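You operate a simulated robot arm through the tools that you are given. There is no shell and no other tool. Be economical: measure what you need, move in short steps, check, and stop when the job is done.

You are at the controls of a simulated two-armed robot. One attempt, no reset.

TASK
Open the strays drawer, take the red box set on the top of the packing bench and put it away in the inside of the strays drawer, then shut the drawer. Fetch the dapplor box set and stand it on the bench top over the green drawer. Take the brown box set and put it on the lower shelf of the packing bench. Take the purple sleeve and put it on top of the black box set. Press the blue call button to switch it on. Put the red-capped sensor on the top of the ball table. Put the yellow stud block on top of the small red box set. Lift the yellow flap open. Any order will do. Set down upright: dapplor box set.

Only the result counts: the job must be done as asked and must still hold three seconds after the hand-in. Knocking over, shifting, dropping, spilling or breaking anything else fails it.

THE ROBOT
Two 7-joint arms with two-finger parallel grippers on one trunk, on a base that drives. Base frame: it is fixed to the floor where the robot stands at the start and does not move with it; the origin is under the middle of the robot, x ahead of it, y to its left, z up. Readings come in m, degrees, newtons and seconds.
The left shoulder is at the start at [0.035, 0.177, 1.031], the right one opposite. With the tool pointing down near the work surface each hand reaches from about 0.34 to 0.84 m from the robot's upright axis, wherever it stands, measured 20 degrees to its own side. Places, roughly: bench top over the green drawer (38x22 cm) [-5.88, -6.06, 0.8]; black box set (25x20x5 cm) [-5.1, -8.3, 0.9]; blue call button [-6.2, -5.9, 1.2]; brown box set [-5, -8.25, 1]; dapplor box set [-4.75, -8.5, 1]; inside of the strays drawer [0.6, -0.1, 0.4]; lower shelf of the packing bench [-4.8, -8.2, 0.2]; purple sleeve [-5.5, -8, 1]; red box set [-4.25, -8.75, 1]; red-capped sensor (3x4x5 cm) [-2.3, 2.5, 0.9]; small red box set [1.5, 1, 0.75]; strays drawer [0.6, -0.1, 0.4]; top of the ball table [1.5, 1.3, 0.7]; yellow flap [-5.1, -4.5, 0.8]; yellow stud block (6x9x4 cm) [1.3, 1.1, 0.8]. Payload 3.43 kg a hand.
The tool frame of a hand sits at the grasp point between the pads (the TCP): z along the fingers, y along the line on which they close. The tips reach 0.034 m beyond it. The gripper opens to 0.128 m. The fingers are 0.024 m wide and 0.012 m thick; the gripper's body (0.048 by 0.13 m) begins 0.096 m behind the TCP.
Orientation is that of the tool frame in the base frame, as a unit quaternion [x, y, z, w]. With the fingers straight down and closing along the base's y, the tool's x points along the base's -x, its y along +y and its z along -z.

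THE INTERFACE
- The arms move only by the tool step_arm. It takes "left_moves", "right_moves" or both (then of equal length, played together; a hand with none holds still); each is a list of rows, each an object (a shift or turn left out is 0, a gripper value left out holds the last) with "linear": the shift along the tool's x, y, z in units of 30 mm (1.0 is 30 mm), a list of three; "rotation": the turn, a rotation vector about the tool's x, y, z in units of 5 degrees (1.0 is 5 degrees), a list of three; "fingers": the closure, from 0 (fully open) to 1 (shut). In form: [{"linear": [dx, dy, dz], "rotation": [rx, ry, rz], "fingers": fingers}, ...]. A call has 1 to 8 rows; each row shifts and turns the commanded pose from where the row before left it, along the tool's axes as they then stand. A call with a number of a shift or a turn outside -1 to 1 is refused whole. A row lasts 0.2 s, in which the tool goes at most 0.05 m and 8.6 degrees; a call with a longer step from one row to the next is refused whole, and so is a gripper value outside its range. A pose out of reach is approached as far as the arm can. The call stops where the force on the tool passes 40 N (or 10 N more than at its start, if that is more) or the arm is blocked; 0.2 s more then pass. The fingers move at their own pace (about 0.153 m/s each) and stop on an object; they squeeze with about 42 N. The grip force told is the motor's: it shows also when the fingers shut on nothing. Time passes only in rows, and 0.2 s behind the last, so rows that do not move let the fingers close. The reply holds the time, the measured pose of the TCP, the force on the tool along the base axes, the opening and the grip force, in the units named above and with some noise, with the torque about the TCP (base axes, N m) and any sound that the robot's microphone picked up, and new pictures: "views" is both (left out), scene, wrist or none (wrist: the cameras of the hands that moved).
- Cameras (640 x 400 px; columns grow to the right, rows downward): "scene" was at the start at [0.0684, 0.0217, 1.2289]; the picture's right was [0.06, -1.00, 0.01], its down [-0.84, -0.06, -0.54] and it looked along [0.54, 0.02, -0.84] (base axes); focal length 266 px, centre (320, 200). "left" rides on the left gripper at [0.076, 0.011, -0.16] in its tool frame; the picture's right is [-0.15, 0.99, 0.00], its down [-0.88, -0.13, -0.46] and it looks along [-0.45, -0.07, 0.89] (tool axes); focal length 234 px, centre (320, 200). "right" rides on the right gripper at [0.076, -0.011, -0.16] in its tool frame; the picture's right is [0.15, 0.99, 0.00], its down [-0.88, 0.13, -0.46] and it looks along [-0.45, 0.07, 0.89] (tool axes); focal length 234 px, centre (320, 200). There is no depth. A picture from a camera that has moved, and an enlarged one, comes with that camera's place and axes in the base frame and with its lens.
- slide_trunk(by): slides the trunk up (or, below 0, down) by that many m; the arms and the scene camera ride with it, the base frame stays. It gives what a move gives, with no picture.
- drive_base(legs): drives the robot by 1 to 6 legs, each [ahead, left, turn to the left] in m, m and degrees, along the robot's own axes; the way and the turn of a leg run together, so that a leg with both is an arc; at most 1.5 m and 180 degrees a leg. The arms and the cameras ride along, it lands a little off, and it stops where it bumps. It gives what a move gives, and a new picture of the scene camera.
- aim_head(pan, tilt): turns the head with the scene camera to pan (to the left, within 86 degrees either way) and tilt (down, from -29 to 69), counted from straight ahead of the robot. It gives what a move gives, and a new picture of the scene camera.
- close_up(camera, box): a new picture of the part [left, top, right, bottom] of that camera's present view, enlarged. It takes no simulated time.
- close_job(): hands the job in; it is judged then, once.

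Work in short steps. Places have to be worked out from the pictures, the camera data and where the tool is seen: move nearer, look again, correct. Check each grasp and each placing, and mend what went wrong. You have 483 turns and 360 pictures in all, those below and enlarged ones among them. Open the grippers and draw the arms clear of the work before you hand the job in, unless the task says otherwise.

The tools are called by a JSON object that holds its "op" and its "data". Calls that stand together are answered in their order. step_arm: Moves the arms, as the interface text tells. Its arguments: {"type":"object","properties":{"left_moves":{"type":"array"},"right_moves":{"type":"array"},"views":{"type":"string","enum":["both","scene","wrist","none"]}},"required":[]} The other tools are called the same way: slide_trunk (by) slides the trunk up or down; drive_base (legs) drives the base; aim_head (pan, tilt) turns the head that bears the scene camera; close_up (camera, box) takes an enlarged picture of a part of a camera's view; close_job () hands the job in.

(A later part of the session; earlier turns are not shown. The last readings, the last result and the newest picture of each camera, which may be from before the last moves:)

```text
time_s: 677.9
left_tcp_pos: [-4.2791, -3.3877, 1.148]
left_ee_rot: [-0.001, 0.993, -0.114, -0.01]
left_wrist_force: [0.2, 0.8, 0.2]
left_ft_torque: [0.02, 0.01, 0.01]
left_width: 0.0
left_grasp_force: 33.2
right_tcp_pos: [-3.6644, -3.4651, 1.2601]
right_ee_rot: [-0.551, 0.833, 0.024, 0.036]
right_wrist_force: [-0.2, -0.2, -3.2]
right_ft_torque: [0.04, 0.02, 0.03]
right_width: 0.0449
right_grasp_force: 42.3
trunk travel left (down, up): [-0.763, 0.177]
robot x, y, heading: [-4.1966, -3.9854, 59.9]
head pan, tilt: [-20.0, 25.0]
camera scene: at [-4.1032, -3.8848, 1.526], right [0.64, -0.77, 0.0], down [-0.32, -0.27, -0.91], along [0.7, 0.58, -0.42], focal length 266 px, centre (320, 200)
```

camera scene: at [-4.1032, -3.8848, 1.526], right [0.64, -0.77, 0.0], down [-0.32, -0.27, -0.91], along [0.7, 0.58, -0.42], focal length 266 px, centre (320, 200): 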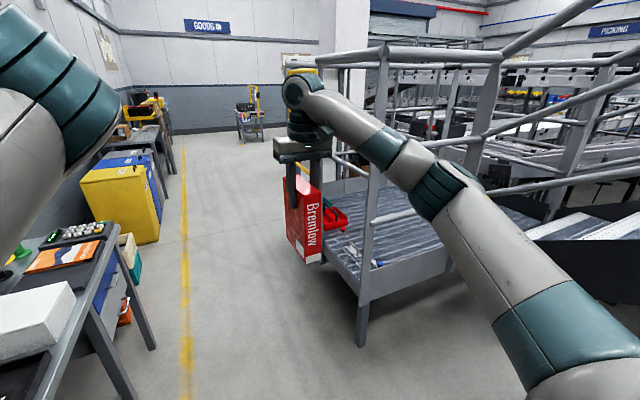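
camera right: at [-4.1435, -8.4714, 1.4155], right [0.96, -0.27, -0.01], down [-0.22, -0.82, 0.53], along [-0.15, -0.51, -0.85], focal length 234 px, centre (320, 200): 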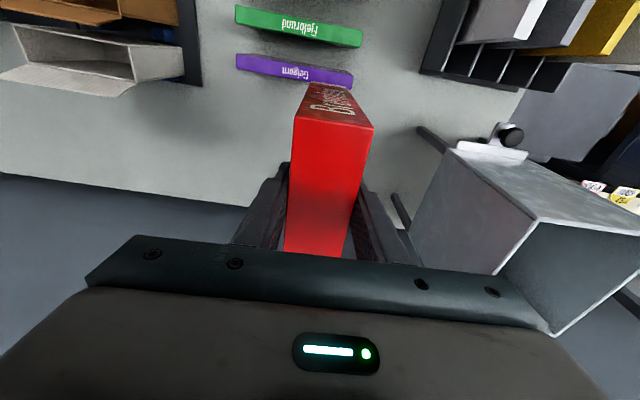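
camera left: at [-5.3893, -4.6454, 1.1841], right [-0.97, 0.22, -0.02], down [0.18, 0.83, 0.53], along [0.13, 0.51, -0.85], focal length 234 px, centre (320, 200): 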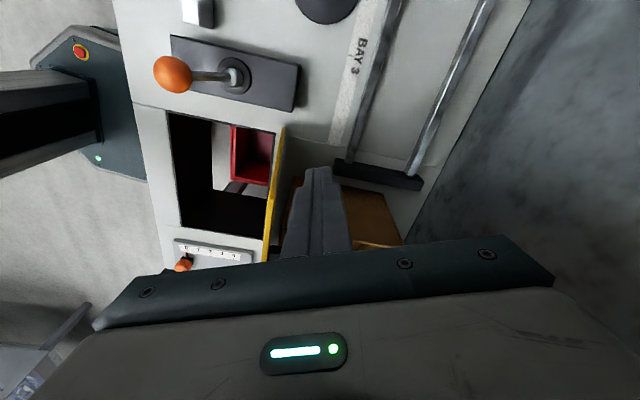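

Clearance on the right is modest; bring the right hand 0.12 inward, then continue.

{"op": "step_arm", "data": {"right_moves": [{"linear": [0, 1, 0]}, {"linear": [0, 1, 0]}, {"linear": [0, 1, 0]}, {"linear": [0, 1, 0]}], "views": "none"}}

{"op": "drive_base", "data": {"legs": [[1.2, 0.03, 0]]}}

```text
time_s: 678.9
left_tcp_pos: [-4.2812, -3.3865, 1.1478]
left_ee_rot: [0.0, 0.994, -0.113, -0.009]
left_wrist_force: [0.7, -0.3, -0.1]
left_ft_torque: [-0.03, 0.01, -0.01]
left_width: 0.0
left_grasp_force: 32.6
right_tcp_pos: [-3.7778, -3.4145, 1.2605]
right_ee_rot: [-0.551, 0.833, 0.023, 0.036]
right_wrist_force: [-0.3, -0.5, -3.3]
right_ft_torque: [-0.07, -0.01, 0.01]
right_width: 0.0449
right_grasp_force: 42.4
trunk travel left (down, up): [-0.763, 0.177]
robot x, y, heading: [-4.2016, -3.9917, 59.9]
head pan, tilt: [-20.0, 25.0]
```

```text
time_s: 684.9
left_tcp_pos: [-3.7178, -2.3422, 1.1486]
left_ee_rot: [-0.006, 0.994, -0.112, -0.009]
left_wrist_force: [-0.4, 0.3, 0.0]
left_ft_torque: [0.02, 0.02, 0.01]
left_width: 0.0
left_grasp_force: 33.1
right_tcp_pos: [-3.2142, -2.3685, 1.2607]
right_ee_rot: [-0.555, 0.831, 0.023, 0.035]
right_wrist_force: [-0.7, -0.5, -3.7]
right_ft_torque: [-0.06, 0.0, 0.01]
right_width: 0.045
right_grasp_force: 41.7
trunk travel left (down, up): [-0.763, 0.177]
robot x, y, heading: [-3.6335, -2.9396, 60.1]
head pan, tilt: [-20.0, 25.0]
camera scene: at [-3.5375, -2.8386, 1.526], right [0.65, -0.76, 0.0], down [-0.32, -0.27, -0.91], along [0.69, 0.59, -0.42], focal length 266 px, centre (320, 200)
```

scene: 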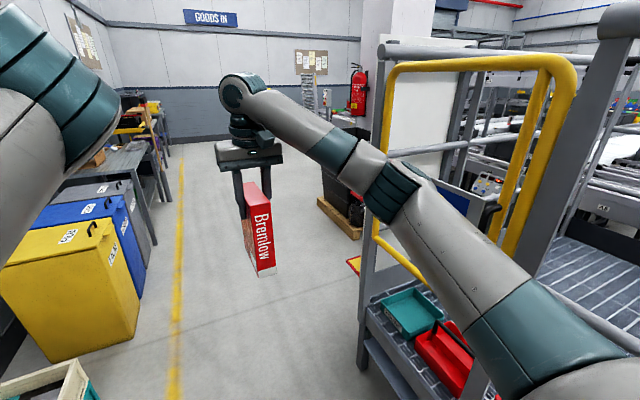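

Continue up the aisle past the fire point.

{"op": "drive_base", "data": {"legs": [[1.3, 0, 0], [1.3, 0, 0], [1.3, 0, 0]]}}

{"op": "aim_head", "data": {"pan": -45, "tilt": 25}}

```text
time_s: 704.0
left_tcp_pos: [-1.758, 1.1147, 1.1485]
left_ee_rot: [0.002, 0.994, -0.113, -0.009]
left_wrist_force: [-0.8, -0.1, -0.1]
left_ft_torque: [0.0, 0.04, 0.0]
left_width: 0.0
left_grasp_force: 33.2
right_tcp_pos: [-1.2536, 1.0838, 1.2607]
right_ee_rot: [-0.549, 0.835, 0.022, 0.035]
right_wrist_force: [0.1, -0.4, -4.5]
right_ft_torque: [-0.04, -0.04, -0.01]
right_width: 0.0448
right_grasp_force: 42.1
trunk travel left (down, up): [-0.763, 0.177]
robot x, y, heading: [-1.6837, 0.5162, 59.2]
head pan, tilt: [-20.0, 25.0]
camera scene: at [-1.5851, 0.6168, 1.526], right [0.64, -0.77, 0.0], down [-0.33, -0.27, -0.91], along [0.7, 0.58, -0.42], focal length 266 px, centre (320, 200)
```

scene: 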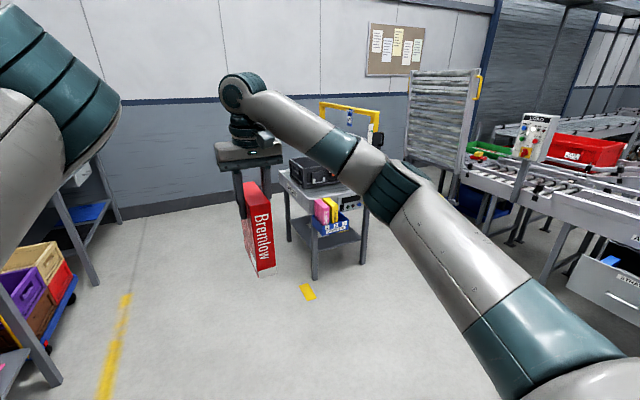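

```text
time_s: 704.9
left_tcp_pos: [-1.7579, 1.1151, 1.1489]
left_ee_rot: [0.002, 0.994, -0.113, -0.01]
left_wrist_force: [0.0, -0.2, 0.3]
left_ft_torque: [-0.01, -0.02, 0.01]
left_width: 0.0
left_grasp_force: 32.7
right_tcp_pos: [-1.2534, 1.083, 1.2598]
right_ee_rot: [-0.548, 0.835, 0.022, 0.035]
right_wrist_force: [0.2, 0.5, -2.6]
right_ft_torque: [-0.06, 0.04, -0.02]
right_width: 0.0449
right_grasp_force: 41.4
trunk travel left (down, up): [-0.763, 0.177]
robot x, y, heading: [-1.6774, 0.5133, 59.2]
head pan, tilt: [-45.0, 25.0]
camera scene: at [-1.5669, 0.5818, 1.526], right [0.25, -0.97, 0.0], down [-0.41, -0.11, -0.91], along [0.88, 0.23, -0.42], focal length 266 px, centre (320, 200)
```

scene: 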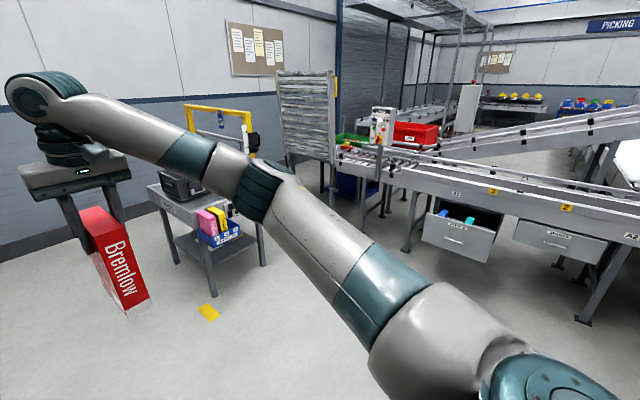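

The open drawer is in view. Turn right 90° to face it and look.

{"op": "drive_base", "data": {"legs": [[0, 0, -90]]}}

{"op": "aim_head", "data": {"pan": -10, "tilt": 28}}

{"op": "close_up", "data": {"camera": "scene", "box": [220, 120, 460, 270]}}

```text
time_s: 709.2
left_tcp_pos: [-1.0765, 0.579, 1.1495]
left_ee_rot: [0.711, 0.694, -0.071, -0.087]
left_wrist_force: [-0.4, 0.5, 0.2]
left_ft_torque: [0.0, -0.03, 0.0]
left_width: 0.0005
left_grasp_force: 32.8
right_tcp_pos: [-1.1199, 0.0759, 1.2614]
right_ee_rot: [0.213, 0.976, -0.009, 0.041]
right_wrist_force: [1.0, 0.0, -3.8]
right_ft_torque: [0.02, 0.07, -0.01]
right_width: 0.0448
right_grasp_force: 42.1
trunk travel left (down, up): [-0.763, 0.177]
robot x, y, heading: [-1.6787, 0.513, -32.0]
head pan, tilt: [-45.0, 25.0]
camera scene: at [-1.6176, 0.3983, 1.526], right [-0.97, -0.23, 0.0], down [-0.1, 0.41, -0.91], along [0.21, -0.88, -0.42], focal length 266 px, centre (320, 200)
```

scene: 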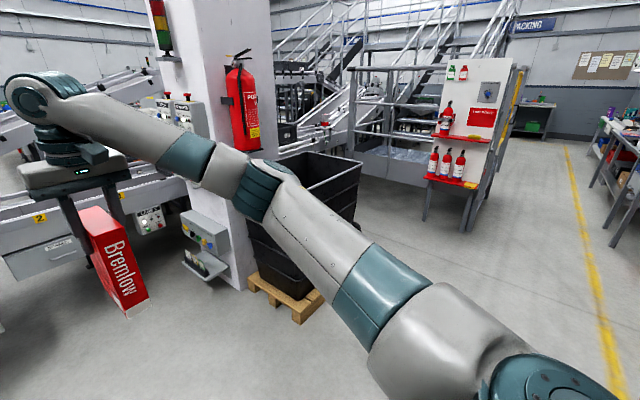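

```text
time_s: 710.2
left_tcp_pos: [-1.0779, 0.5789, 1.148]
left_ee_rot: [0.711, 0.694, -0.072, -0.087]
left_wrist_force: [0.3, -0.4, 0.8]
left_ft_torque: [0.02, -0.03, 0.0]
left_width: 0.0
left_grasp_force: 33.7
right_tcp_pos: [-1.1208, 0.0749, 1.261]
right_ee_rot: [0.214, 0.976, -0.009, 0.041]
right_wrist_force: [-0.8, 0.5, -3.9]
right_ft_torque: [0.01, 0.05, 0.01]
right_width: 0.0448
right_grasp_force: 42.2
trunk travel left (down, up): [-0.763, 0.177]
robot x, y, heading: [-1.6817, 0.516, -31.8]
head pan, tilt: [-10.0, 28.0]
camera scene: at [-1.5708, 0.4271, 1.5212], right [-0.67, -0.74, 0.0], down [-0.35, 0.31, -0.88], along [0.66, -0.59, -0.47], focal length 266 px, centre (320, 200)
```

scene: 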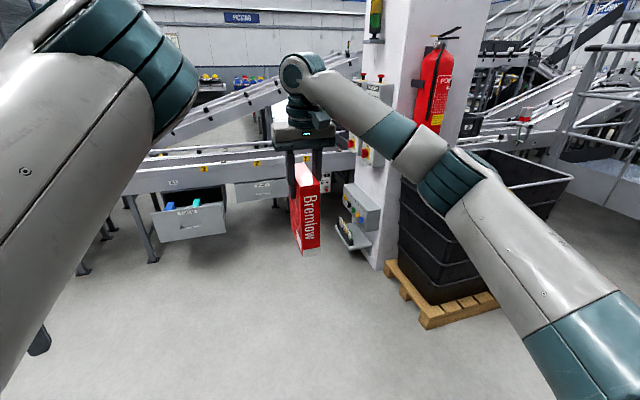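

```text
2.67 times, centred on (340, 195) of scene
camera zoom: at [-1.5708, 0.4271, 1.5212], right [-0.67, -0.74, 0.0], down [-0.35, 0.31, -0.88], along [0.66, -0.59, -0.47], focal length 708 px, centre (267, 213)
```

zoom: 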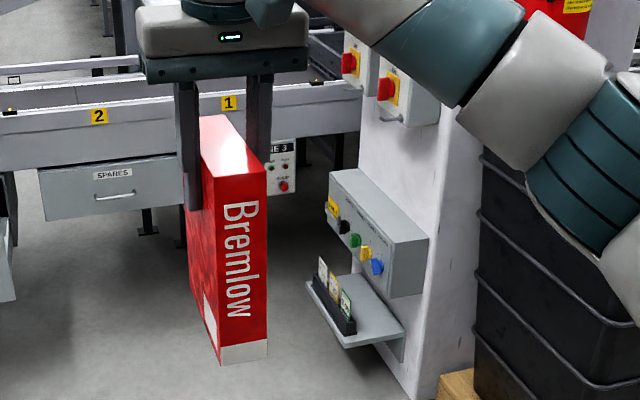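

Slide left 0.7 and ahead 1.0 for a closer look at the drawer interior.

{"op": "drive_base", "data": {"legs": [[0, 0.7, 0], [1.0, 0, 0]]}}

{"op": "aim_head", "data": {"pan": 0, "tilt": 45}}

```text
time_s: 718.8
left_tcp_pos: [0.1353, 0.6281, 1.1487]
left_ee_rot: [0.717, 0.688, -0.072, -0.088]
left_wrist_force: [0.1, -0.1, -0.1]
left_ft_torque: [-0.04, 0.0, 0.01]
left_width: 0.0001
left_grasp_force: 32.6
right_tcp_pos: [0.0838, 0.1266, 1.2619]
right_ee_rot: [0.221, 0.974, -0.009, 0.041]
right_wrist_force: [0.0, -0.2, -3.7]
right_ft_torque: [0.04, 0.03, 0.0]
right_width: 0.0448
right_grasp_force: 42.6
trunk travel left (down, up): [-0.763, 0.177]
robot x, y, heading: [-0.4687, 0.5732, -32.9]
head pan, tilt: [-10.0, 28.0]
camera scene: at [-0.3609, 0.4845, 1.5212], right [-0.68, -0.73, 0.0], down [-0.35, 0.32, -0.88], along [0.65, -0.6, -0.47], focal length 266 px, centre (320, 200)
```

scene: 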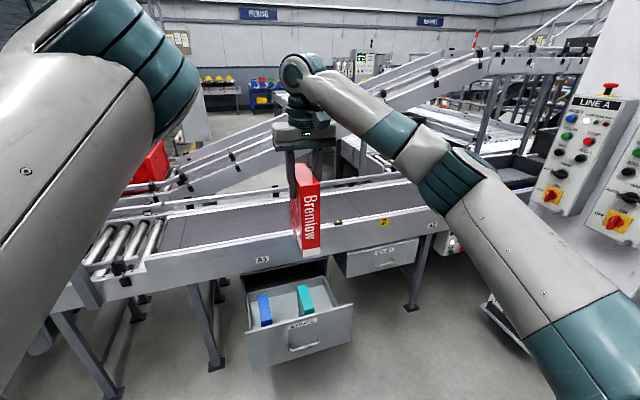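

```text
time_s: 719.6
left_tcp_pos: [0.1345, 0.6278, 1.1476]
left_ee_rot: [0.717, 0.688, -0.072, -0.089]
left_wrist_force: [-0.5, 0.0, 0.0]
left_ft_torque: [-0.01, 0.02, 0.01]
left_width: 0.0
left_grasp_force: 32.6
right_tcp_pos: [0.0852, 0.1258, 1.2612]
right_ee_rot: [0.221, 0.974, -0.009, 0.042]
right_wrist_force: [-0.3, 0.6, -4.3]
right_ft_torque: [0.01, 0.03, 0.02]
right_width: 0.0447
right_grasp_force: 42.0
trunk travel left (down, up): [-0.763, 0.177]
robot x, y, heading: [-0.469, 0.5742, -32.5]
head pan, tilt: [0.0, 45.0]
camera scene: at [-0.3587, 0.5019, 1.4954], right [-0.54, -0.84, 0.0], down [-0.59, 0.38, -0.71], along [0.59, -0.38, -0.71], focal length 266 px, centre (320, 200)
```

scene: 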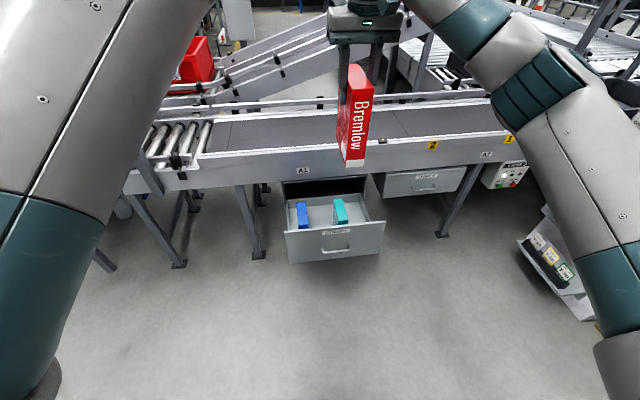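

Zoom into the drawer.

{"op": "close_up", "data": {"camera": "scene", "box": [270, 170, 400, 270]}}

```text
4.00 times, centred on (335, 220) of scene
camera zoom: at [-0.3587, 0.5019, 1.4954], right [-0.54, -0.84, 0.0], down [-0.59, 0.38, -0.71], along [0.59, -0.38, -0.71], focal length 1063 px, centre (260, 120)
```

zoom: 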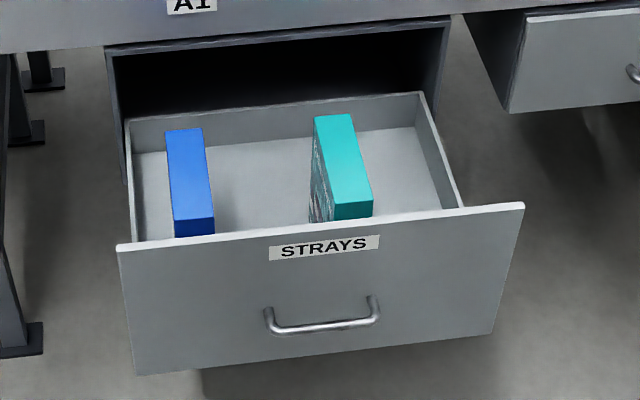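

Free gap between the blue and teal sets, centre ≈(0.357,0.029), ~0.11 m wide. Drive so that the red set is above it, and lower the trunk in stages.

{"op": "drive_base", "data": {"legs": [[0.28, 0.06, 0]]}}

{"op": "slide_trunk", "data": {"by": -0.3}}

{"op": "step_arm", "data": {"right_moves": [{}], "views": "both"}}

```text
time_s: 721.6
left_tcp_pos: [0.4046, 0.5268, 1.1484]
left_ee_rot: [0.718, 0.687, -0.071, -0.087]
left_wrist_force: [1.3, 0.3, 0.1]
left_ft_torque: [0.0, -0.01, 0.01]
left_width: 0.0
left_grasp_force: 32.9
right_tcp_pos: [0.3518, 0.0237, 1.262]
right_ee_rot: [0.222, 0.974, -0.01, 0.042]
right_wrist_force: [-0.7, 0.3, -3.5]
right_ft_torque: [0.0, 0.05, 0.0]
right_width: 0.0448
right_grasp_force: 42.2
trunk travel left (down, up): [-0.763, 0.177]
robot x, y, heading: [-0.2007, 0.474, -32.8]
head pan, tilt: [0.0, 45.0]
camera scene: at [-0.0908, 0.4014, 1.4956], right [-0.54, -0.84, 0.0], down [-0.59, 0.38, -0.71], along [0.6, -0.38, -0.71], focal length 266 px, centre (320, 200)
```

scene: 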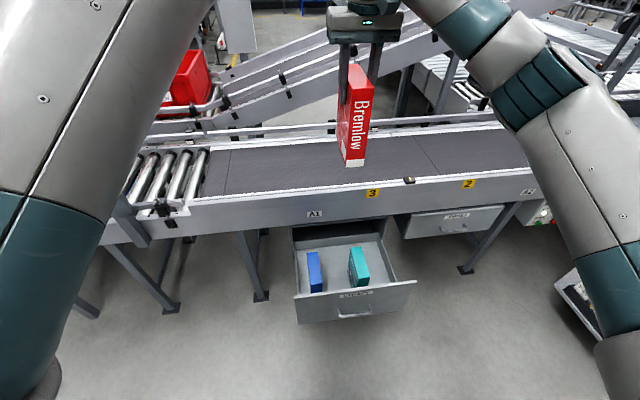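

```text
time_s: 724.6
left_tcp_pos: [0.4051, 0.5262, 0.8484]
left_ee_rot: [0.718, 0.687, -0.071, -0.088]
left_wrist_force: [0.7, -0.6, 1.1]
left_ft_torque: [-0.02, -0.01, 0.01]
left_width: 0.0
left_grasp_force: 33.2
right_tcp_pos: [0.3534, 0.0247, 0.9604]
right_ee_rot: [0.222, 0.974, -0.009, 0.04]
right_wrist_force: [-0.1, -0.2, -3.2]
right_ft_torque: [0.03, 0.02, -0.01]
right_width: 0.0448
right_grasp_force: 41.9
trunk travel left (down, up): [-0.463, 0.477]
robot x, y, heading: [-0.1966, 0.4707, -32.9]
head pan, tilt: [0.0, 45.0]
```

```text
time_s: 725.0
left_tcp_pos: [0.4052, 0.5267, 0.8479]
left_ee_rot: [0.717, 0.688, -0.07, -0.089]
left_wrist_force: [0.3, -0.2, 0.7]
left_ft_torque: [-0.01, 0.01, -0.01]
left_width: 0.0
left_grasp_force: 32.8
right_tcp_pos: [0.3528, 0.0237, 0.9611]
right_ee_rot: [0.222, 0.974, -0.01, 0.04]
right_wrist_force: [0.6, -0.1, -2.9]
right_ft_torque: [0.0, 0.01, -0.02]
right_width: 0.0451
right_grasp_force: 41.8
trunk travel left (down, up): [-0.463, 0.477]
robot x, y, heading: [-0.1993, 0.4751, -33.0]
head pan, tilt: [0.0, 45.0]
camera scene: at [-0.0894, 0.4008, 1.1954], right [-0.54, -0.84, 0.0], down [-0.59, 0.38, -0.71], along [0.59, -0.38, -0.71], focal length 266 px, centre (320, 200)
camera right: at [0.2677, 0.0529, 1.1144], right [0.3, 0.96, -0.01], down [0.81, -0.25, 0.53], along [0.5, -0.17, -0.85], focal length 234 px, centre (320, 200)
```

scene: 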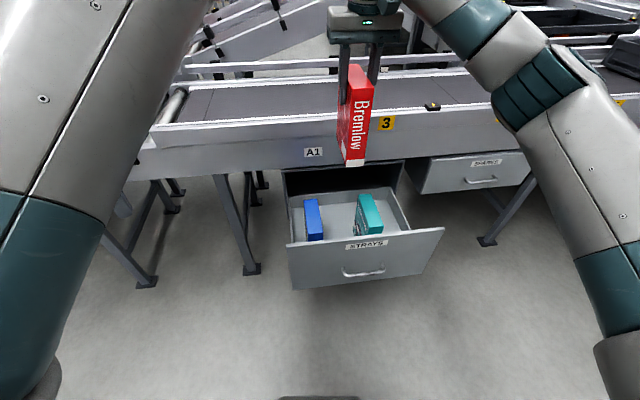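
right: 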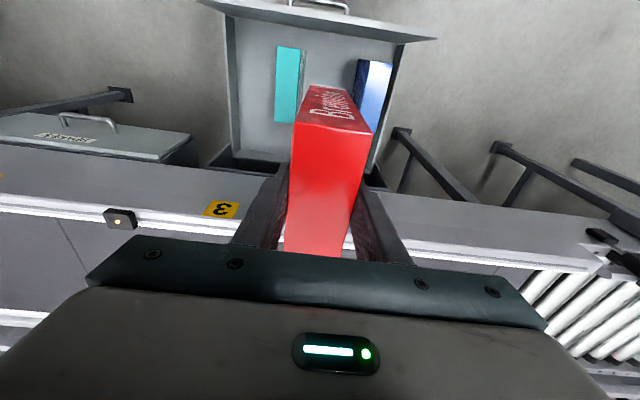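

In the wrist view the box lands between teal and blue. Correct slightly (left 12 mm, front 25 mm, yaw 5°) and lower to just above the drawer.

{"op": "step_arm", "data": {"right_moves": [{"linear": [0.4, 0.24, 0], "rotation": [0, 0, 0.52]}, {"linear": [0.4, 0.24, 0], "rotation": [0, 0, 0.52]}], "views": "none"}}

{"op": "slide_trunk", "data": {"by": -0.17}}

{"op": "step_arm", "data": {"right_moves": [{}], "views": "both"}}

```text
time_s: 725.6
left_tcp_pos: [0.4052, 0.5276, 0.8487]
left_ee_rot: [0.717, 0.688, -0.071, -0.089]
left_wrist_force: [-0.4, 0.0, -0.3]
left_ft_torque: [-0.02, 0.02, -0.02]
left_width: 0.0
left_grasp_force: 33.8
right_tcp_pos: [0.3377, 0.0462, 0.959]
right_ee_rot: [0.266, 0.963, -0.007, 0.042]
right_wrist_force: [0.7, 0.6, -3.9]
right_ft_torque: [0.03, -0.01, 0.01]
right_width: 0.0446
right_grasp_force: 42.5
trunk travel left (down, up): [-0.463, 0.477]
robot x, y, heading: [-0.2003, 0.4705, -32.8]
head pan, tilt: [0.0, 45.0]
```

```text
time_s: 727.5
left_tcp_pos: [0.4046, 0.5262, 0.6785]
left_ee_rot: [0.717, 0.687, -0.071, -0.089]
left_wrist_force: [-1.7, -0.6, 0.1]
left_ft_torque: [-0.01, 0.0, -0.01]
left_width: 0.0
left_grasp_force: 33.1
right_tcp_pos: [0.3379, 0.0468, 0.7886]
right_ee_rot: [0.265, 0.963, -0.008, 0.041]
right_wrist_force: [-0.4, 0.6, -3.6]
right_ft_torque: [0.06, 0.06, 0.01]
right_width: 0.0449
right_grasp_force: 42.0
trunk travel left (down, up): [-0.293, 0.647]
robot x, y, heading: [-0.2003, 0.4743, -33.0]
head pan, tilt: [0.0, 45.0]
```

```text
time_s: 727.9
left_tcp_pos: [0.4036, 0.5261, 0.6782]
left_ee_rot: [0.717, 0.688, -0.072, -0.088]
left_wrist_force: [0.1, -0.4, 0.0]
left_ft_torque: [-0.03, 0.0, 0.01]
left_width: 0.0001
left_grasp_force: 33.0
right_tcp_pos: [0.3389, 0.0472, 0.7894]
right_ee_rot: [0.266, 0.963, -0.008, 0.041]
right_wrist_force: [-0.3, -0.3, -4.2]
right_ft_torque: [0.01, 0.04, 0.01]
right_width: 0.0449
right_grasp_force: 41.8
trunk travel left (down, up): [-0.293, 0.647]
robot x, y, heading: [-0.2007, 0.4717, -32.8]
head pan, tilt: [0.0, 45.0]
camera scene: at [-0.0895, 0.4009, 1.0254], right [-0.54, -0.84, 0.0], down [-0.59, 0.38, -0.71], along [0.59, -0.38, -0.71], focal length 266 px, centre (320, 200)
camera right: at [0.2547, 0.0827, 0.9425], right [0.38, 0.92, 0.0], down [0.79, -0.32, 0.53], along [0.49, -0.21, -0.85], focal length 234 px, centre (320, 200)
```

scene: 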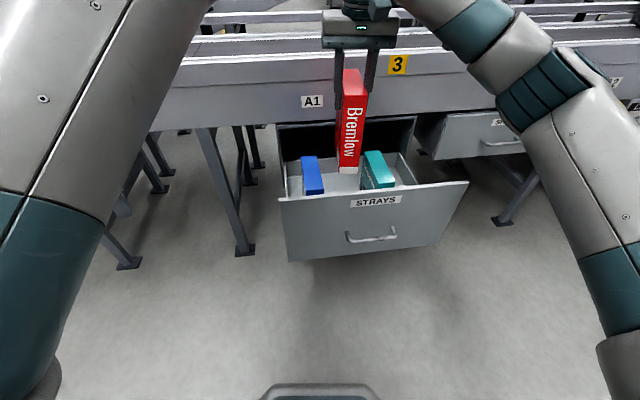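
right: 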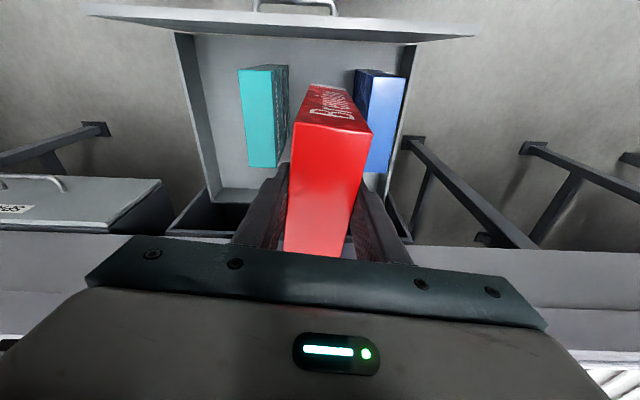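

Alignment is good (box centre between the two sets). Lower 0.2 into the gap.

{"op": "step_arm", "data": {"right_moves": [{"linear": [0, 0.2, 0]}], "views": "none"}}

{"op": "slide_trunk", "data": {"by": -0.2}}

{"op": "step_arm", "data": {"right_moves": [{}], "views": "both"}}

```text
time_s: 728.3
left_tcp_pos: [0.4041, 0.5267, 0.6774]
left_ee_rot: [0.718, 0.687, -0.073, -0.088]
left_wrist_force: [0.4, 0.9, 0.1]
left_ft_torque: [-0.02, 0.0, 0.0]
left_width: 0.0
left_grasp_force: 32.9
right_tcp_pos: [0.341, 0.0529, 0.7896]
right_ee_rot: [0.266, 0.963, -0.008, 0.041]
right_wrist_force: [0.5, 0.4, -3.3]
right_ft_torque: [-0.01, 0.07, 0.04]
right_width: 0.0449
right_grasp_force: 42.1
trunk travel left (down, up): [-0.293, 0.647]
robot x, y, heading: [-0.2008, 0.4714, -32.9]
head pan, tilt: [0.0, 45.0]
```

```text
time_s: 730.5
left_tcp_pos: [0.4049, 0.5267, 0.4775]
left_ee_rot: [0.718, 0.687, -0.072, -0.088]
left_wrist_force: [0.3, -0.3, 0.1]
left_ft_torque: [0.03, 0.0, 0.01]
left_width: 0.0003
left_grasp_force: 32.7
right_tcp_pos: [0.3399, 0.0529, 0.5901]
right_ee_rot: [0.265, 0.963, -0.008, 0.041]
right_wrist_force: [-0.4, -0.5, -3.8]
right_ft_torque: [-0.02, 0.04, 0.0]
right_width: 0.045
right_grasp_force: 42.1
trunk travel left (down, up): [-0.093, 0.847]
robot x, y, heading: [-0.1995, 0.4719, -32.8]
head pan, tilt: [0.0, 45.0]
```

```text
time_s: 730.9
left_tcp_pos: [0.4042, 0.5273, 0.478]
left_ee_rot: [0.717, 0.688, -0.071, -0.087]
left_wrist_force: [0.2, -0.1, 0.4]
left_ft_torque: [0.01, -0.01, 0.0]
left_width: 0.0001
left_grasp_force: 33.4
right_tcp_pos: [0.3407, 0.0526, 0.5885]
right_ee_rot: [0.265, 0.963, -0.008, 0.042]
right_wrist_force: [-0.8, 0.2, -3.0]
right_ft_torque: [0.01, 0.02, 0.03]
right_width: 0.0448
right_grasp_force: 42.4
trunk travel left (down, up): [-0.093, 0.847]
robot x, y, heading: [-0.1982, 0.4686, -32.8]
head pan, tilt: [0.0, 45.0]
camera scene: at [-0.0895, 0.401, 0.8254], right [-0.54, -0.84, 0.0], down [-0.59, 0.38, -0.71], along [0.59, -0.38, -0.71], focal length 266 px, centre (320, 200)
camera right: at [0.258, 0.0884, 0.7424], right [0.38, 0.92, 0.0], down [0.79, -0.32, 0.53], along [0.49, -0.2, -0.85], focal length 234 px, centre (320, 200)
```

scene: 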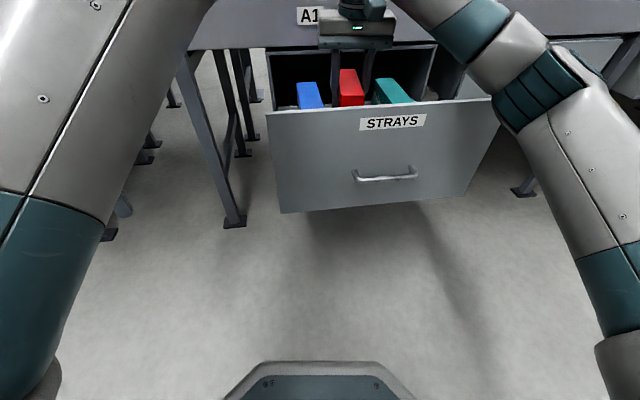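
right: 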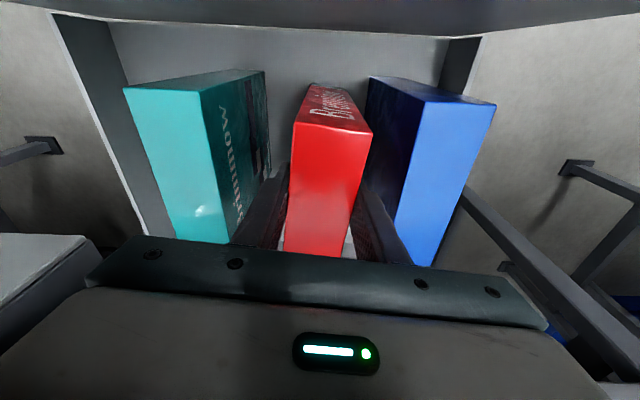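

In the gap without contact. Lower further to the drawer floor.

{"op": "slide_trunk", "data": {"by": -0.06}}

{"op": "step_arm", "data": {"right_moves": [{"linear": [0, 0, 0.2]}, {"linear": [0, 0, 0.2]}, {"linear": [0, 0, 0.2]}], "views": "wrist"}}

```text
time_s: 731.5
left_tcp_pos: [0.404, 0.5279, 0.4437]
left_ee_rot: [0.718, 0.687, -0.071, -0.087]
left_wrist_force: [-0.3, -0.6, 0.8]
left_ft_torque: [-0.01, -0.04, -0.01]
left_width: 0.0
left_grasp_force: 32.8
right_tcp_pos: [0.3413, 0.0517, 0.5656]
right_ee_rot: [0.266, 0.963, -0.007, 0.051]
right_wrist_force: [0.4, -1.3, 16.7]
right_ft_torque: [-0.54, -0.03, 0.3]
right_width: 0.0449
right_grasp_force: 42.1
trunk travel left (down, up): [-0.058, 0.882]
robot x, y, heading: [-0.1991, 0.4719, -32.9]
head pan, tilt: [0.0, 45.0]
stopped: the force on the tool passed its limit at 46 N (the readings are from after the stop); the commanded pose is now the measured one
```

```text
time_s: 732.0
left_tcp_pos: [0.4045, 0.5277, 0.4441]
left_ee_rot: [0.717, 0.688, -0.072, -0.088]
left_wrist_force: [-1.0, -0.2, 0.3]
left_ft_torque: [0.0, 0.0, -0.01]
left_width: 0.0
left_grasp_force: 32.7
right_tcp_pos: [0.3408, 0.0533, 0.5659]
right_ee_rot: [0.265, 0.963, -0.007, 0.054]
right_wrist_force: [0.7, -0.8, 18.4]
right_ft_torque: [0.04, 1.26, 0.1]
right_width: 0.0445
right_grasp_force: 42.2
trunk travel left (down, up): [-0.058, 0.882]
robot x, y, heading: [-0.1994, 0.4725, -33.0]
head pan, tilt: [0.0, 45.0]
stopped in row 2 (right hand): the force on the tool passed its limit at 52 N (the readings are from after the stop); the commanded pose is now the measured one
camera right: at [0.2544, 0.0889, 0.7161], right [0.38, 0.92, 0.0], down [0.77, -0.32, 0.55], along [0.51, -0.21, -0.83], focal length 234 px, centre (320, 200)
```

right: 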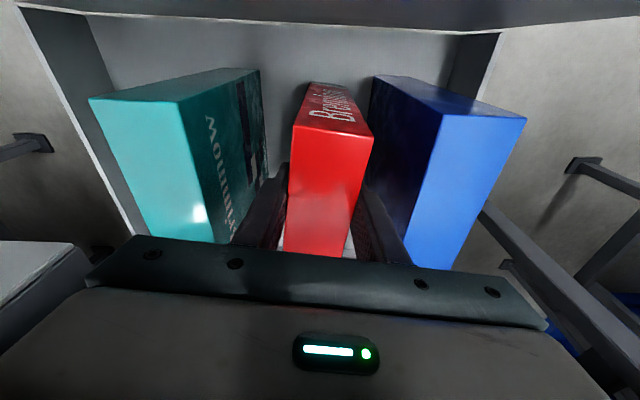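

Contact on the drawer floor. Before releasing I check whether the box's top will clear the cabinet opening.

{"op": "aim_head", "data": {"pan": 0, "tilt": 25}}

{"op": "close_up", "data": {"camera": "scene", "box": [250, 130, 450, 255]}}

```text
time_s: 732.8
left_tcp_pos: [0.4038, 0.5281, 0.444]
left_ee_rot: [0.718, 0.687, -0.071, -0.085]
left_wrist_force: [-0.4, -0.2, 0.5]
left_ft_torque: [0.0, -0.01, -0.01]
left_width: 0.0
left_grasp_force: 32.9
right_tcp_pos: [0.3408, 0.0525, 0.564]
right_ee_rot: [0.266, 0.962, -0.008, 0.054]
right_wrist_force: [0.4, -2.1, 31.4]
right_ft_torque: [-0.46, 0.96, -0.03]
right_width: 0.0449
right_grasp_force: 42.3
trunk travel left (down, up): [-0.058, 0.882]
robot x, y, heading: [-0.1974, 0.4724, -32.8]
head pan, tilt: [0.0, 25.0]
camera scene: at [-0.0821, 0.3964, 0.822], right [-0.54, -0.84, 0.0], down [-0.35, 0.23, -0.91], along [0.76, -0.49, -0.42], focal length 266 px, centre (320, 200)
```

scene: 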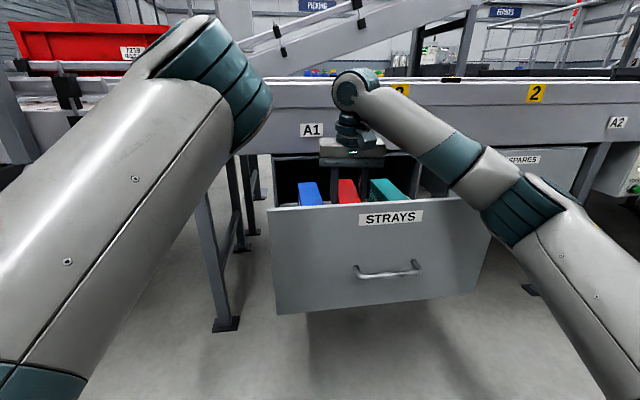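

```text
3.20 times, centred on (350, 192) of scene
camera zoom: at [-0.0821, 0.3964, 0.822], right [-0.54, -0.84, 0.0], down [-0.35, 0.23, -0.91], along [0.76, -0.49, -0.42], focal length 850 px, centre (224, 224)
```

zoom: 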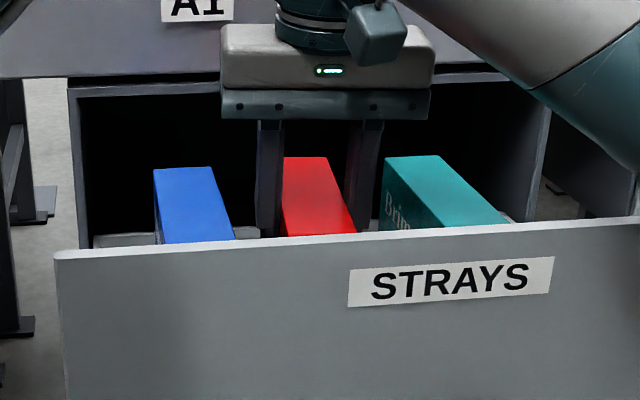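

Red's top (≈0.595) matches the teal set's height, which fits, and is under the opening. Relieve, release, and rise.

{"op": "slide_trunk", "data": {"by": 0.006}}

{"op": "step_arm", "data": {"right_moves": [{"fingers": 0.52}, {"fingers": 0.52}], "views": "wrist"}}

```text
time_s: 733.3
left_tcp_pos: [0.4044, 0.5273, 0.45]
left_ee_rot: [0.717, 0.688, -0.073, -0.088]
left_wrist_force: [-0.2, 1.0, -0.1]
left_ft_torque: [0.01, 0.02, 0.0]
left_width: 0.0
left_grasp_force: 32.4
right_tcp_pos: [0.3415, 0.052, 0.5654]
right_ee_rot: [0.266, 0.963, -0.007, 0.05]
right_wrist_force: [0.6, -0.1, 0.7]
right_ft_torque: [-0.19, -0.38, 0.08]
right_width: 0.0448
right_grasp_force: 41.9
trunk travel left (down, up): [-0.064, 0.876]
robot x, y, heading: [-0.2007, 0.4742, -32.7]
head pan, tilt: [0.0, 25.0]
```

```text
time_s: 733.9
left_tcp_pos: [0.4049, 0.5273, 0.4492]
left_ee_rot: [0.718, 0.687, -0.072, -0.087]
left_wrist_force: [-0.1, 0.2, 0.0]
left_ft_torque: [0.03, 0.0, 0.02]
left_width: 0.0
left_grasp_force: 32.7
right_tcp_pos: [0.342, 0.0518, 0.5659]
right_ee_rot: [0.265, 0.963, -0.006, 0.051]
right_wrist_force: [-0.8, 0.5, 0.4]
right_ft_torque: [-0.01, -0.01, -0.02]
right_width: 0.0613
right_grasp_force: 0.0
trunk travel left (down, up): [-0.064, 0.876]
robot x, y, heading: [-0.1993, 0.4716, -32.6]
head pan, tilt: [0.0, 25.0]
camera right: at [0.2557, 0.0881, 0.7189], right [0.38, 0.92, 0.0], down [0.77, -0.32, 0.55], along [0.5, -0.21, -0.84], focal length 234 px, centre (320, 200)
```

right: 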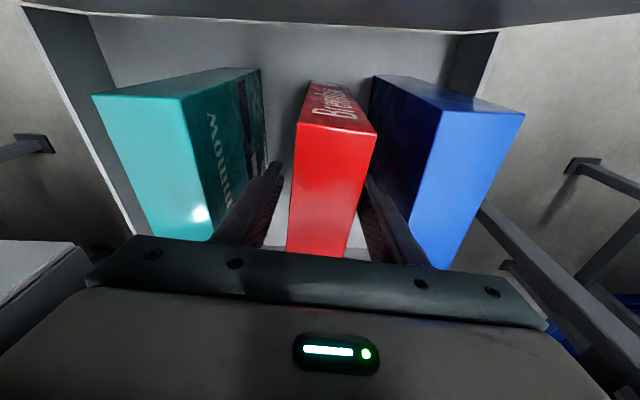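

Released and upright. Raise the trunk straight up.

{"op": "slide_trunk", "data": {"by": 0.3}}

{"op": "drive_base", "data": {"legs": [[-0.45, 0, 0]]}}

{"op": "aim_head", "data": {"pan": 0, "tilt": 30}}

```text
time_s: 736.9
left_tcp_pos: [0.4051, 0.5267, 0.7485]
left_ee_rot: [0.717, 0.687, -0.072, -0.089]
left_wrist_force: [0.2, 0.0, 0.9]
left_ft_torque: [0.02, -0.01, 0.04]
left_width: 0.0001
left_grasp_force: 32.8
right_tcp_pos: [0.3415, 0.0517, 0.8685]
right_ee_rot: [0.265, 0.963, -0.007, 0.051]
right_wrist_force: [0.7, 0.7, -0.2]
right_ft_torque: [0.01, 0.02, 0.02]
right_width: 0.0613
right_grasp_force: 0.1
trunk travel left (down, up): [-0.364, 0.576]
robot x, y, heading: [-0.1995, 0.4696, -32.7]
head pan, tilt: [0.0, 25.0]
```

```text
time_s: 739.6
left_tcp_pos: [0.0244, 0.7742, 0.7508]
left_ee_rot: [0.714, 0.69, -0.072, -0.088]
left_wrist_force: [-0.6, -0.2, 0.5]
left_ft_torque: [0.0, -0.02, 0.01]
left_width: 0.0
left_grasp_force: 33.3
right_tcp_pos: [-0.0333, 0.2988, 0.8686]
right_ee_rot: [0.263, 0.963, -0.007, 0.052]
right_wrist_force: [0.3, 0.2, 0.5]
right_ft_torque: [0.0, 0.01, -0.01]
right_width: 0.0614
right_grasp_force: 0.1
trunk travel left (down, up): [-0.364, 0.576]
robot x, y, heading: [-0.5794, 0.7126, -32.3]
head pan, tilt: [0.0, 25.0]
camera scene: at [-0.4598, 0.6384, 1.1276], right [-0.53, -0.84, 0.0], down [-0.36, 0.23, -0.91], along [0.77, -0.48, -0.42], focal length 266 px, centre (320, 200)
```

scene: 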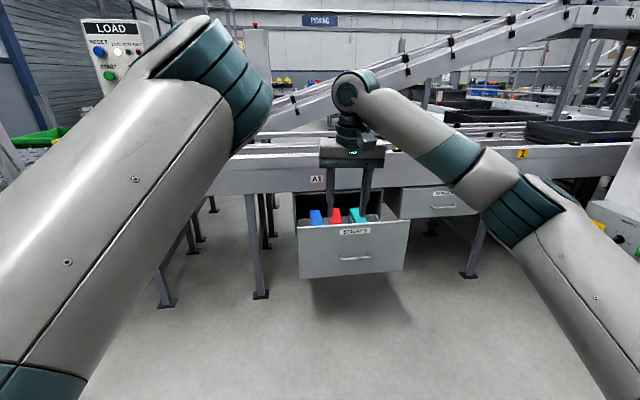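

```text
time_s: 740.3
left_tcp_pos: [0.0248, 0.7738, 0.7501]
left_ee_rot: [0.715, 0.69, -0.073, -0.087]
left_wrist_force: [0.3, 0.1, 0.1]
left_ft_torque: [-0.01, 0.01, -0.01]
left_width: 0.0
left_grasp_force: 33.0
right_tcp_pos: [-0.0344, 0.2978, 0.8671]
right_ee_rot: [0.262, 0.964, -0.007, 0.052]
right_wrist_force: [-0.4, -0.5, 0.7]
right_ft_torque: [0.01, -0.01, -0.01]
right_width: 0.0612
right_grasp_force: 0.1
trunk travel left (down, up): [-0.364, 0.576]
robot x, y, heading: [-0.5781, 0.7117, -32.3]
head pan, tilt: [0.0, 30.0]
camera scene: at [-0.4606, 0.639, 1.1195], right [-0.53, -0.84, 0.0], down [-0.42, 0.27, -0.87], along [0.73, -0.46, -0.5], focal length 266 px, centre (320, 200)
```

scene: 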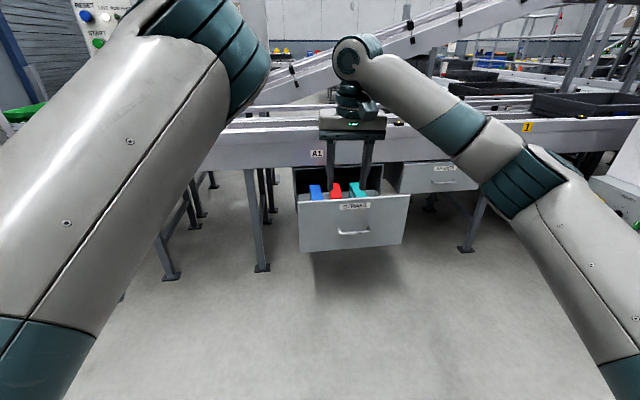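

All three sets stand in the drawer. Now close it: closed fingers tilted forward, positioned above the handle.

{"op": "step_arm", "data": {"right_moves": [{"rotation": [0, -1, 0], "linear": [0, -0.4, 0], "fingers": 1}, {"rotation": [0, -1, 0], "linear": [0, -0.4, 0]}, {"rotation": [0, -1, 0], "linear": [0, -0.4, 0]}, {"rotation": [0, -1, 0], "linear": [0, -0.4, 0]}, {"rotation": [0, -1, 0], "linear": [0, -0.4, 0]}, {"rotation": [0, -1, 0], "linear": [0, -0.4, 0]}], "views": "none"}}

{"op": "slide_trunk", "data": {"by": -0.29}}

{"op": "step_arm", "data": {"right_moves": [{}], "views": "both"}}

```text
time_s: 741.7
left_tcp_pos: [0.0247, 0.7721, 0.7507]
left_ee_rot: [0.715, 0.69, -0.071, -0.087]
left_wrist_force: [0.5, 0.1, -0.3]
left_ft_torque: [0.02, 0.01, 0.02]
left_width: 0.0
left_grasp_force: 33.6
right_tcp_pos: [-0.0711, 0.2363, 0.8677]
right_ee_rot: [0.252, 0.917, -0.074, 0.301]
right_wrist_force: [0.3, -0.9, 0.6]
right_ft_torque: [-0.01, 0.02, 0.02]
right_width: 0.0
right_grasp_force: 33.3
trunk travel left (down, up): [-0.364, 0.576]
robot x, y, heading: [-0.5789, 0.7126, -31.8]
head pan, tilt: [0.0, 30.0]
```

```text
time_s: 744.6
left_tcp_pos: [0.0239, 0.7741, 0.4598]
left_ee_rot: [0.715, 0.69, -0.071, -0.087]
left_wrist_force: [0.9, 0.7, 0.1]
left_ft_torque: [-0.04, -0.01, 0.01]
left_width: 0.0001
left_grasp_force: 32.8
right_tcp_pos: [-0.0708, 0.2366, 0.5774]
right_ee_rot: [0.251, 0.918, -0.075, 0.299]
right_wrist_force: [0.1, -0.8, 0.3]
right_ft_torque: [-0.02, 0.02, -0.03]
right_width: 0.0
right_grasp_force: 32.7
trunk travel left (down, up): [-0.074, 0.866]
robot x, y, heading: [-0.5752, 0.7152, -32.3]
head pan, tilt: [0.0, 30.0]
```

```text
time_s: 745.0
left_tcp_pos: [0.0245, 0.775, 0.459]
left_ee_rot: [0.715, 0.69, -0.072, -0.086]
left_wrist_force: [0.4, 0.4, -0.3]
left_ft_torque: [-0.01, 0.04, -0.03]
left_width: 0.0001
left_grasp_force: 33.3
right_tcp_pos: [-0.0707, 0.2358, 0.577]
right_ee_rot: [0.25, 0.917, -0.074, 0.301]
right_wrist_force: [0.4, -0.1, -0.7]
right_ft_torque: [-0.01, 0.0, 0.01]
right_width: 0.0
right_grasp_force: 33.4
trunk travel left (down, up): [-0.074, 0.866]
robot x, y, heading: [-0.5758, 0.7118, -32.4]
head pan, tilt: [0.0, 30.0]
camera scene: at [-0.4608, 0.6391, 0.8295], right [-0.53, -0.84, 0.0], down [-0.42, 0.27, -0.87], along [0.73, -0.46, -0.5], focal length 266 px, centre (320, 200)
camera right: at [-0.2117, 0.3045, 0.6623], right [0.4, 0.91, -0.07], down [0.44, -0.12, 0.89], along [0.8, -0.39, -0.45], focal length 234 px, centre (320, 200)
```

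scene: 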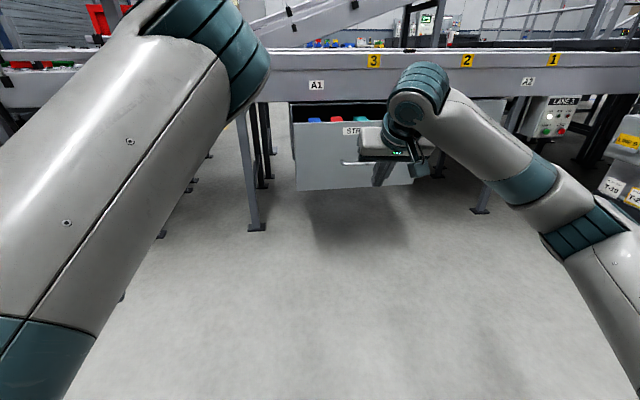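
right: 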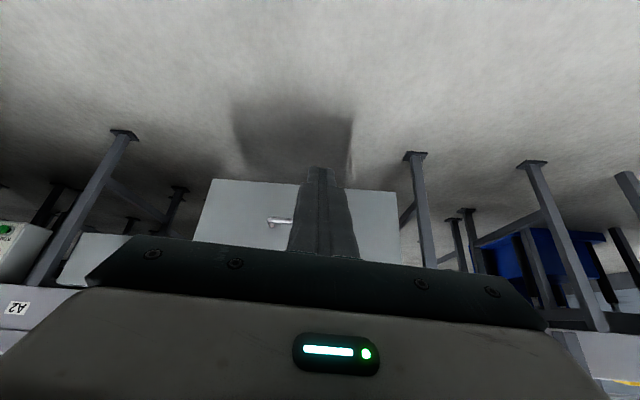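

Tip is at panel height 0.55, centred. Square up and drive ahead to push.

{"op": "drive_base", "data": {"legs": [[0, 0, 1.6], [0.42, 0, 0]]}}

```text
time_s: 748.0
left_tcp_pos: [0.3818, 0.5798, 0.4598]
left_ee_rot: [0.704, 0.701, -0.074, -0.086]
left_wrist_force: [-0.1, 0.3, 0.4]
left_ft_torque: [0.01, 0.01, 0.02]
left_width: 0.0
left_grasp_force: 32.5
right_tcp_pos: [0.3016, 0.04, 0.577]
right_ee_rot: [0.238, 0.921, -0.069, 0.3]
right_wrist_force: [-0.1, -0.2, 0.5]
right_ft_torque: [-0.04, -0.02, 0.0]
right_width: 0.0001
right_grasp_force: 33.2
trunk travel left (down, up): [-0.074, 0.866]
robot x, y, heading: [-0.214, 0.5024, -30.5]
head pan, tilt: [0.0, 30.0]
camera scene: at [-0.0992, 0.4297, 0.8295], right [-0.51, -0.86, 0.0], down [-0.43, 0.25, -0.87], along [0.75, -0.44, -0.5], focal length 266 px, centre (320, 200)
```

scene: 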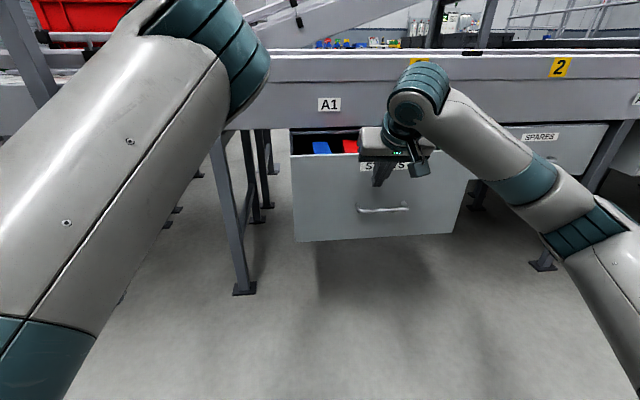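

The drawer is moving in. Continue pushing.

{"op": "drive_base", "data": {"legs": [[0.12, 0, 0]]}}

{"op": "close_up", "data": {"camera": "scene", "box": [260, 90, 500, 240]}}

```text
time_s: 749.2
left_tcp_pos: [0.4869, 0.5185, 0.4586]
left_ee_rot: [0.704, 0.701, -0.074, -0.086]
left_wrist_force: [-0.5, 0.7, -0.2]
left_ft_torque: [0.0, -0.04, -0.01]
left_width: 0.0001
left_grasp_force: 33.1
right_tcp_pos: [0.4085, -0.0222, 0.5767]
right_ee_rot: [0.237, 0.922, -0.07, 0.3]
right_wrist_force: [0.7, -0.4, 0.3]
right_ft_torque: [0.0, 0.02, 0.02]
right_width: 0.0
right_grasp_force: 32.8
trunk travel left (down, up): [-0.074, 0.866]
robot x, y, heading: [-0.1132, 0.4399, -30.5]
head pan, tilt: [0.0, 30.0]
camera scene: at [0.0052, 0.3683, 0.8294], right [-0.51, -0.86, 0.0], down [-0.43, 0.25, -0.87], along [0.75, -0.44, -0.5], focal length 266 px, centre (320, 200)
```

scene: 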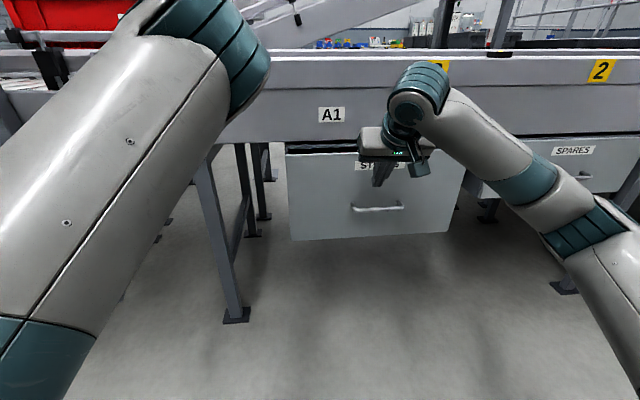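

```text
2.67 times, centred on (380, 165) of scene
camera zoom: at [0.0052, 0.3683, 0.8294], right [-0.51, -0.86, 0.0], down [-0.43, 0.25, -0.87], along [0.75, -0.44, -0.5], focal length 708 px, centre (160, 293)
```

zoom: 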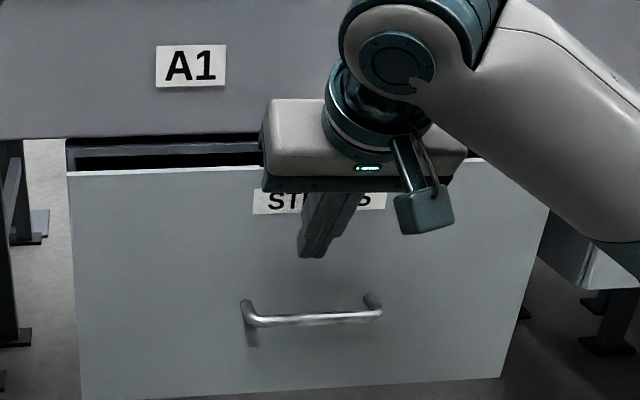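

Nearly shut; red passed under the frame. Push the remaining ~0.09.

{"op": "drive_base", "data": {"legs": [[0.07, 0, 0]]}}

{"op": "drive_base", "data": {"legs": [[0.04, 0, 0]]}}

{"op": "close_up", "data": {"camera": "scene", "box": [260, 90, 500, 240]}}

```text
time_s: 750.2
left_tcp_pos: [0.5348, 0.4893, 0.459]
left_ee_rot: [0.703, 0.702, -0.073, -0.087]
left_wrist_force: [0.5, 0.4, -0.7]
left_ft_torque: [0.01, 0.02, -0.01]
left_width: 0.0
left_grasp_force: 32.9
right_tcp_pos: [0.4536, -0.0488, 0.5768]
right_ee_rot: [0.235, 0.923, -0.07, 0.296]
right_wrist_force: [-1.7, 0.6, 0.7]
right_ft_torque: [0.04, 0.04, 0.03]
right_width: 0.0001
right_grasp_force: 33.2
trunk travel left (down, up): [-0.074, 0.866]
robot x, y, heading: [-0.0658, 0.4103, -30.2]
head pan, tilt: [0.0, 30.0]
stopped in leg 1: the force on the tool passed its limit at 86 N (the readings are from after the stop); the commanded pose is now the measured one
camera scene: at [0.0537, 0.3398, 0.8295], right [-0.51, -0.86, 0.0], down [-0.43, 0.25, -0.87], along [0.75, -0.44, -0.5], focal length 266 px, centre (320, 200)
```

scene: 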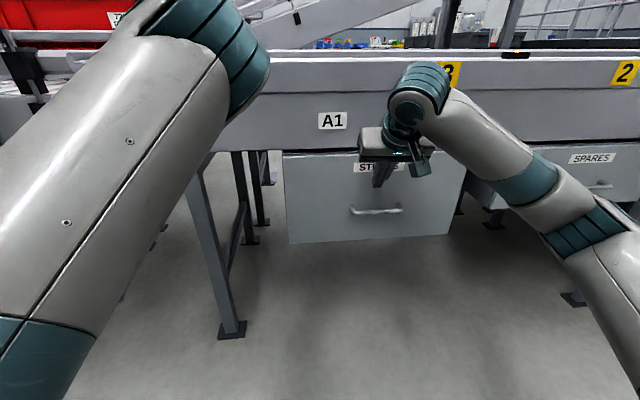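

```text
time_s: 751.0
left_tcp_pos: [0.5392, 0.486, 0.4598]
left_ee_rot: [0.704, 0.701, -0.073, -0.086]
left_wrist_force: [-1.0, -0.4, -0.9]
left_ft_torque: [0.01, -0.01, 0.03]
left_width: 0.0
left_grasp_force: 33.4
right_tcp_pos: [0.4535, -0.0486, 0.5752]
right_ee_rot: [0.232, 0.926, -0.07, 0.291]
right_wrist_force: [-8.1, 3.5, 3.0]
right_ft_torque: [0.11, 0.07, 0.03]
right_width: 0.0
right_grasp_force: 32.5
trunk travel left (down, up): [-0.074, 0.866]
robot x, y, heading: [-0.06, 0.4076, -30.5]
head pan, tilt: [0.0, 30.0]
stopped in leg 1: the force on the tool passed its limit at 72 N (the readings are from after the stop); the commanded pose is now the measured one
camera scene: at [0.0577, 0.3372, 0.8295], right [-0.51, -0.86, 0.0], down [-0.43, 0.25, -0.87], along [0.75, -0.44, -0.5], focal length 266 px, centre (320, 200)
```

scene: 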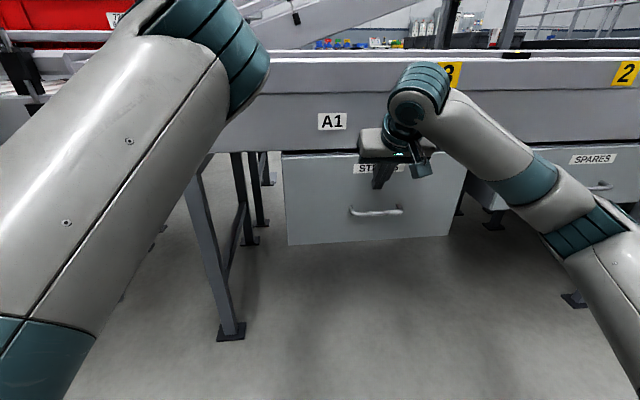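

```text
2.67 times, centred on (380, 165) of scene
camera zoom: at [0.0577, 0.3372, 0.8295], right [-0.51, -0.86, 0.0], down [-0.43, 0.25, -0.87], along [0.75, -0.44, -0.5], focal length 708 px, centre (160, 293)
```

zoom: 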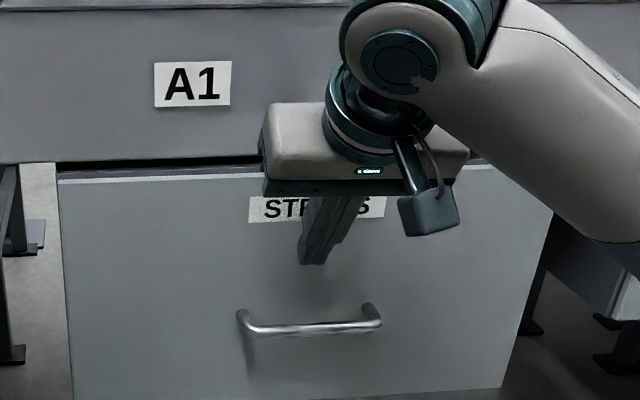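

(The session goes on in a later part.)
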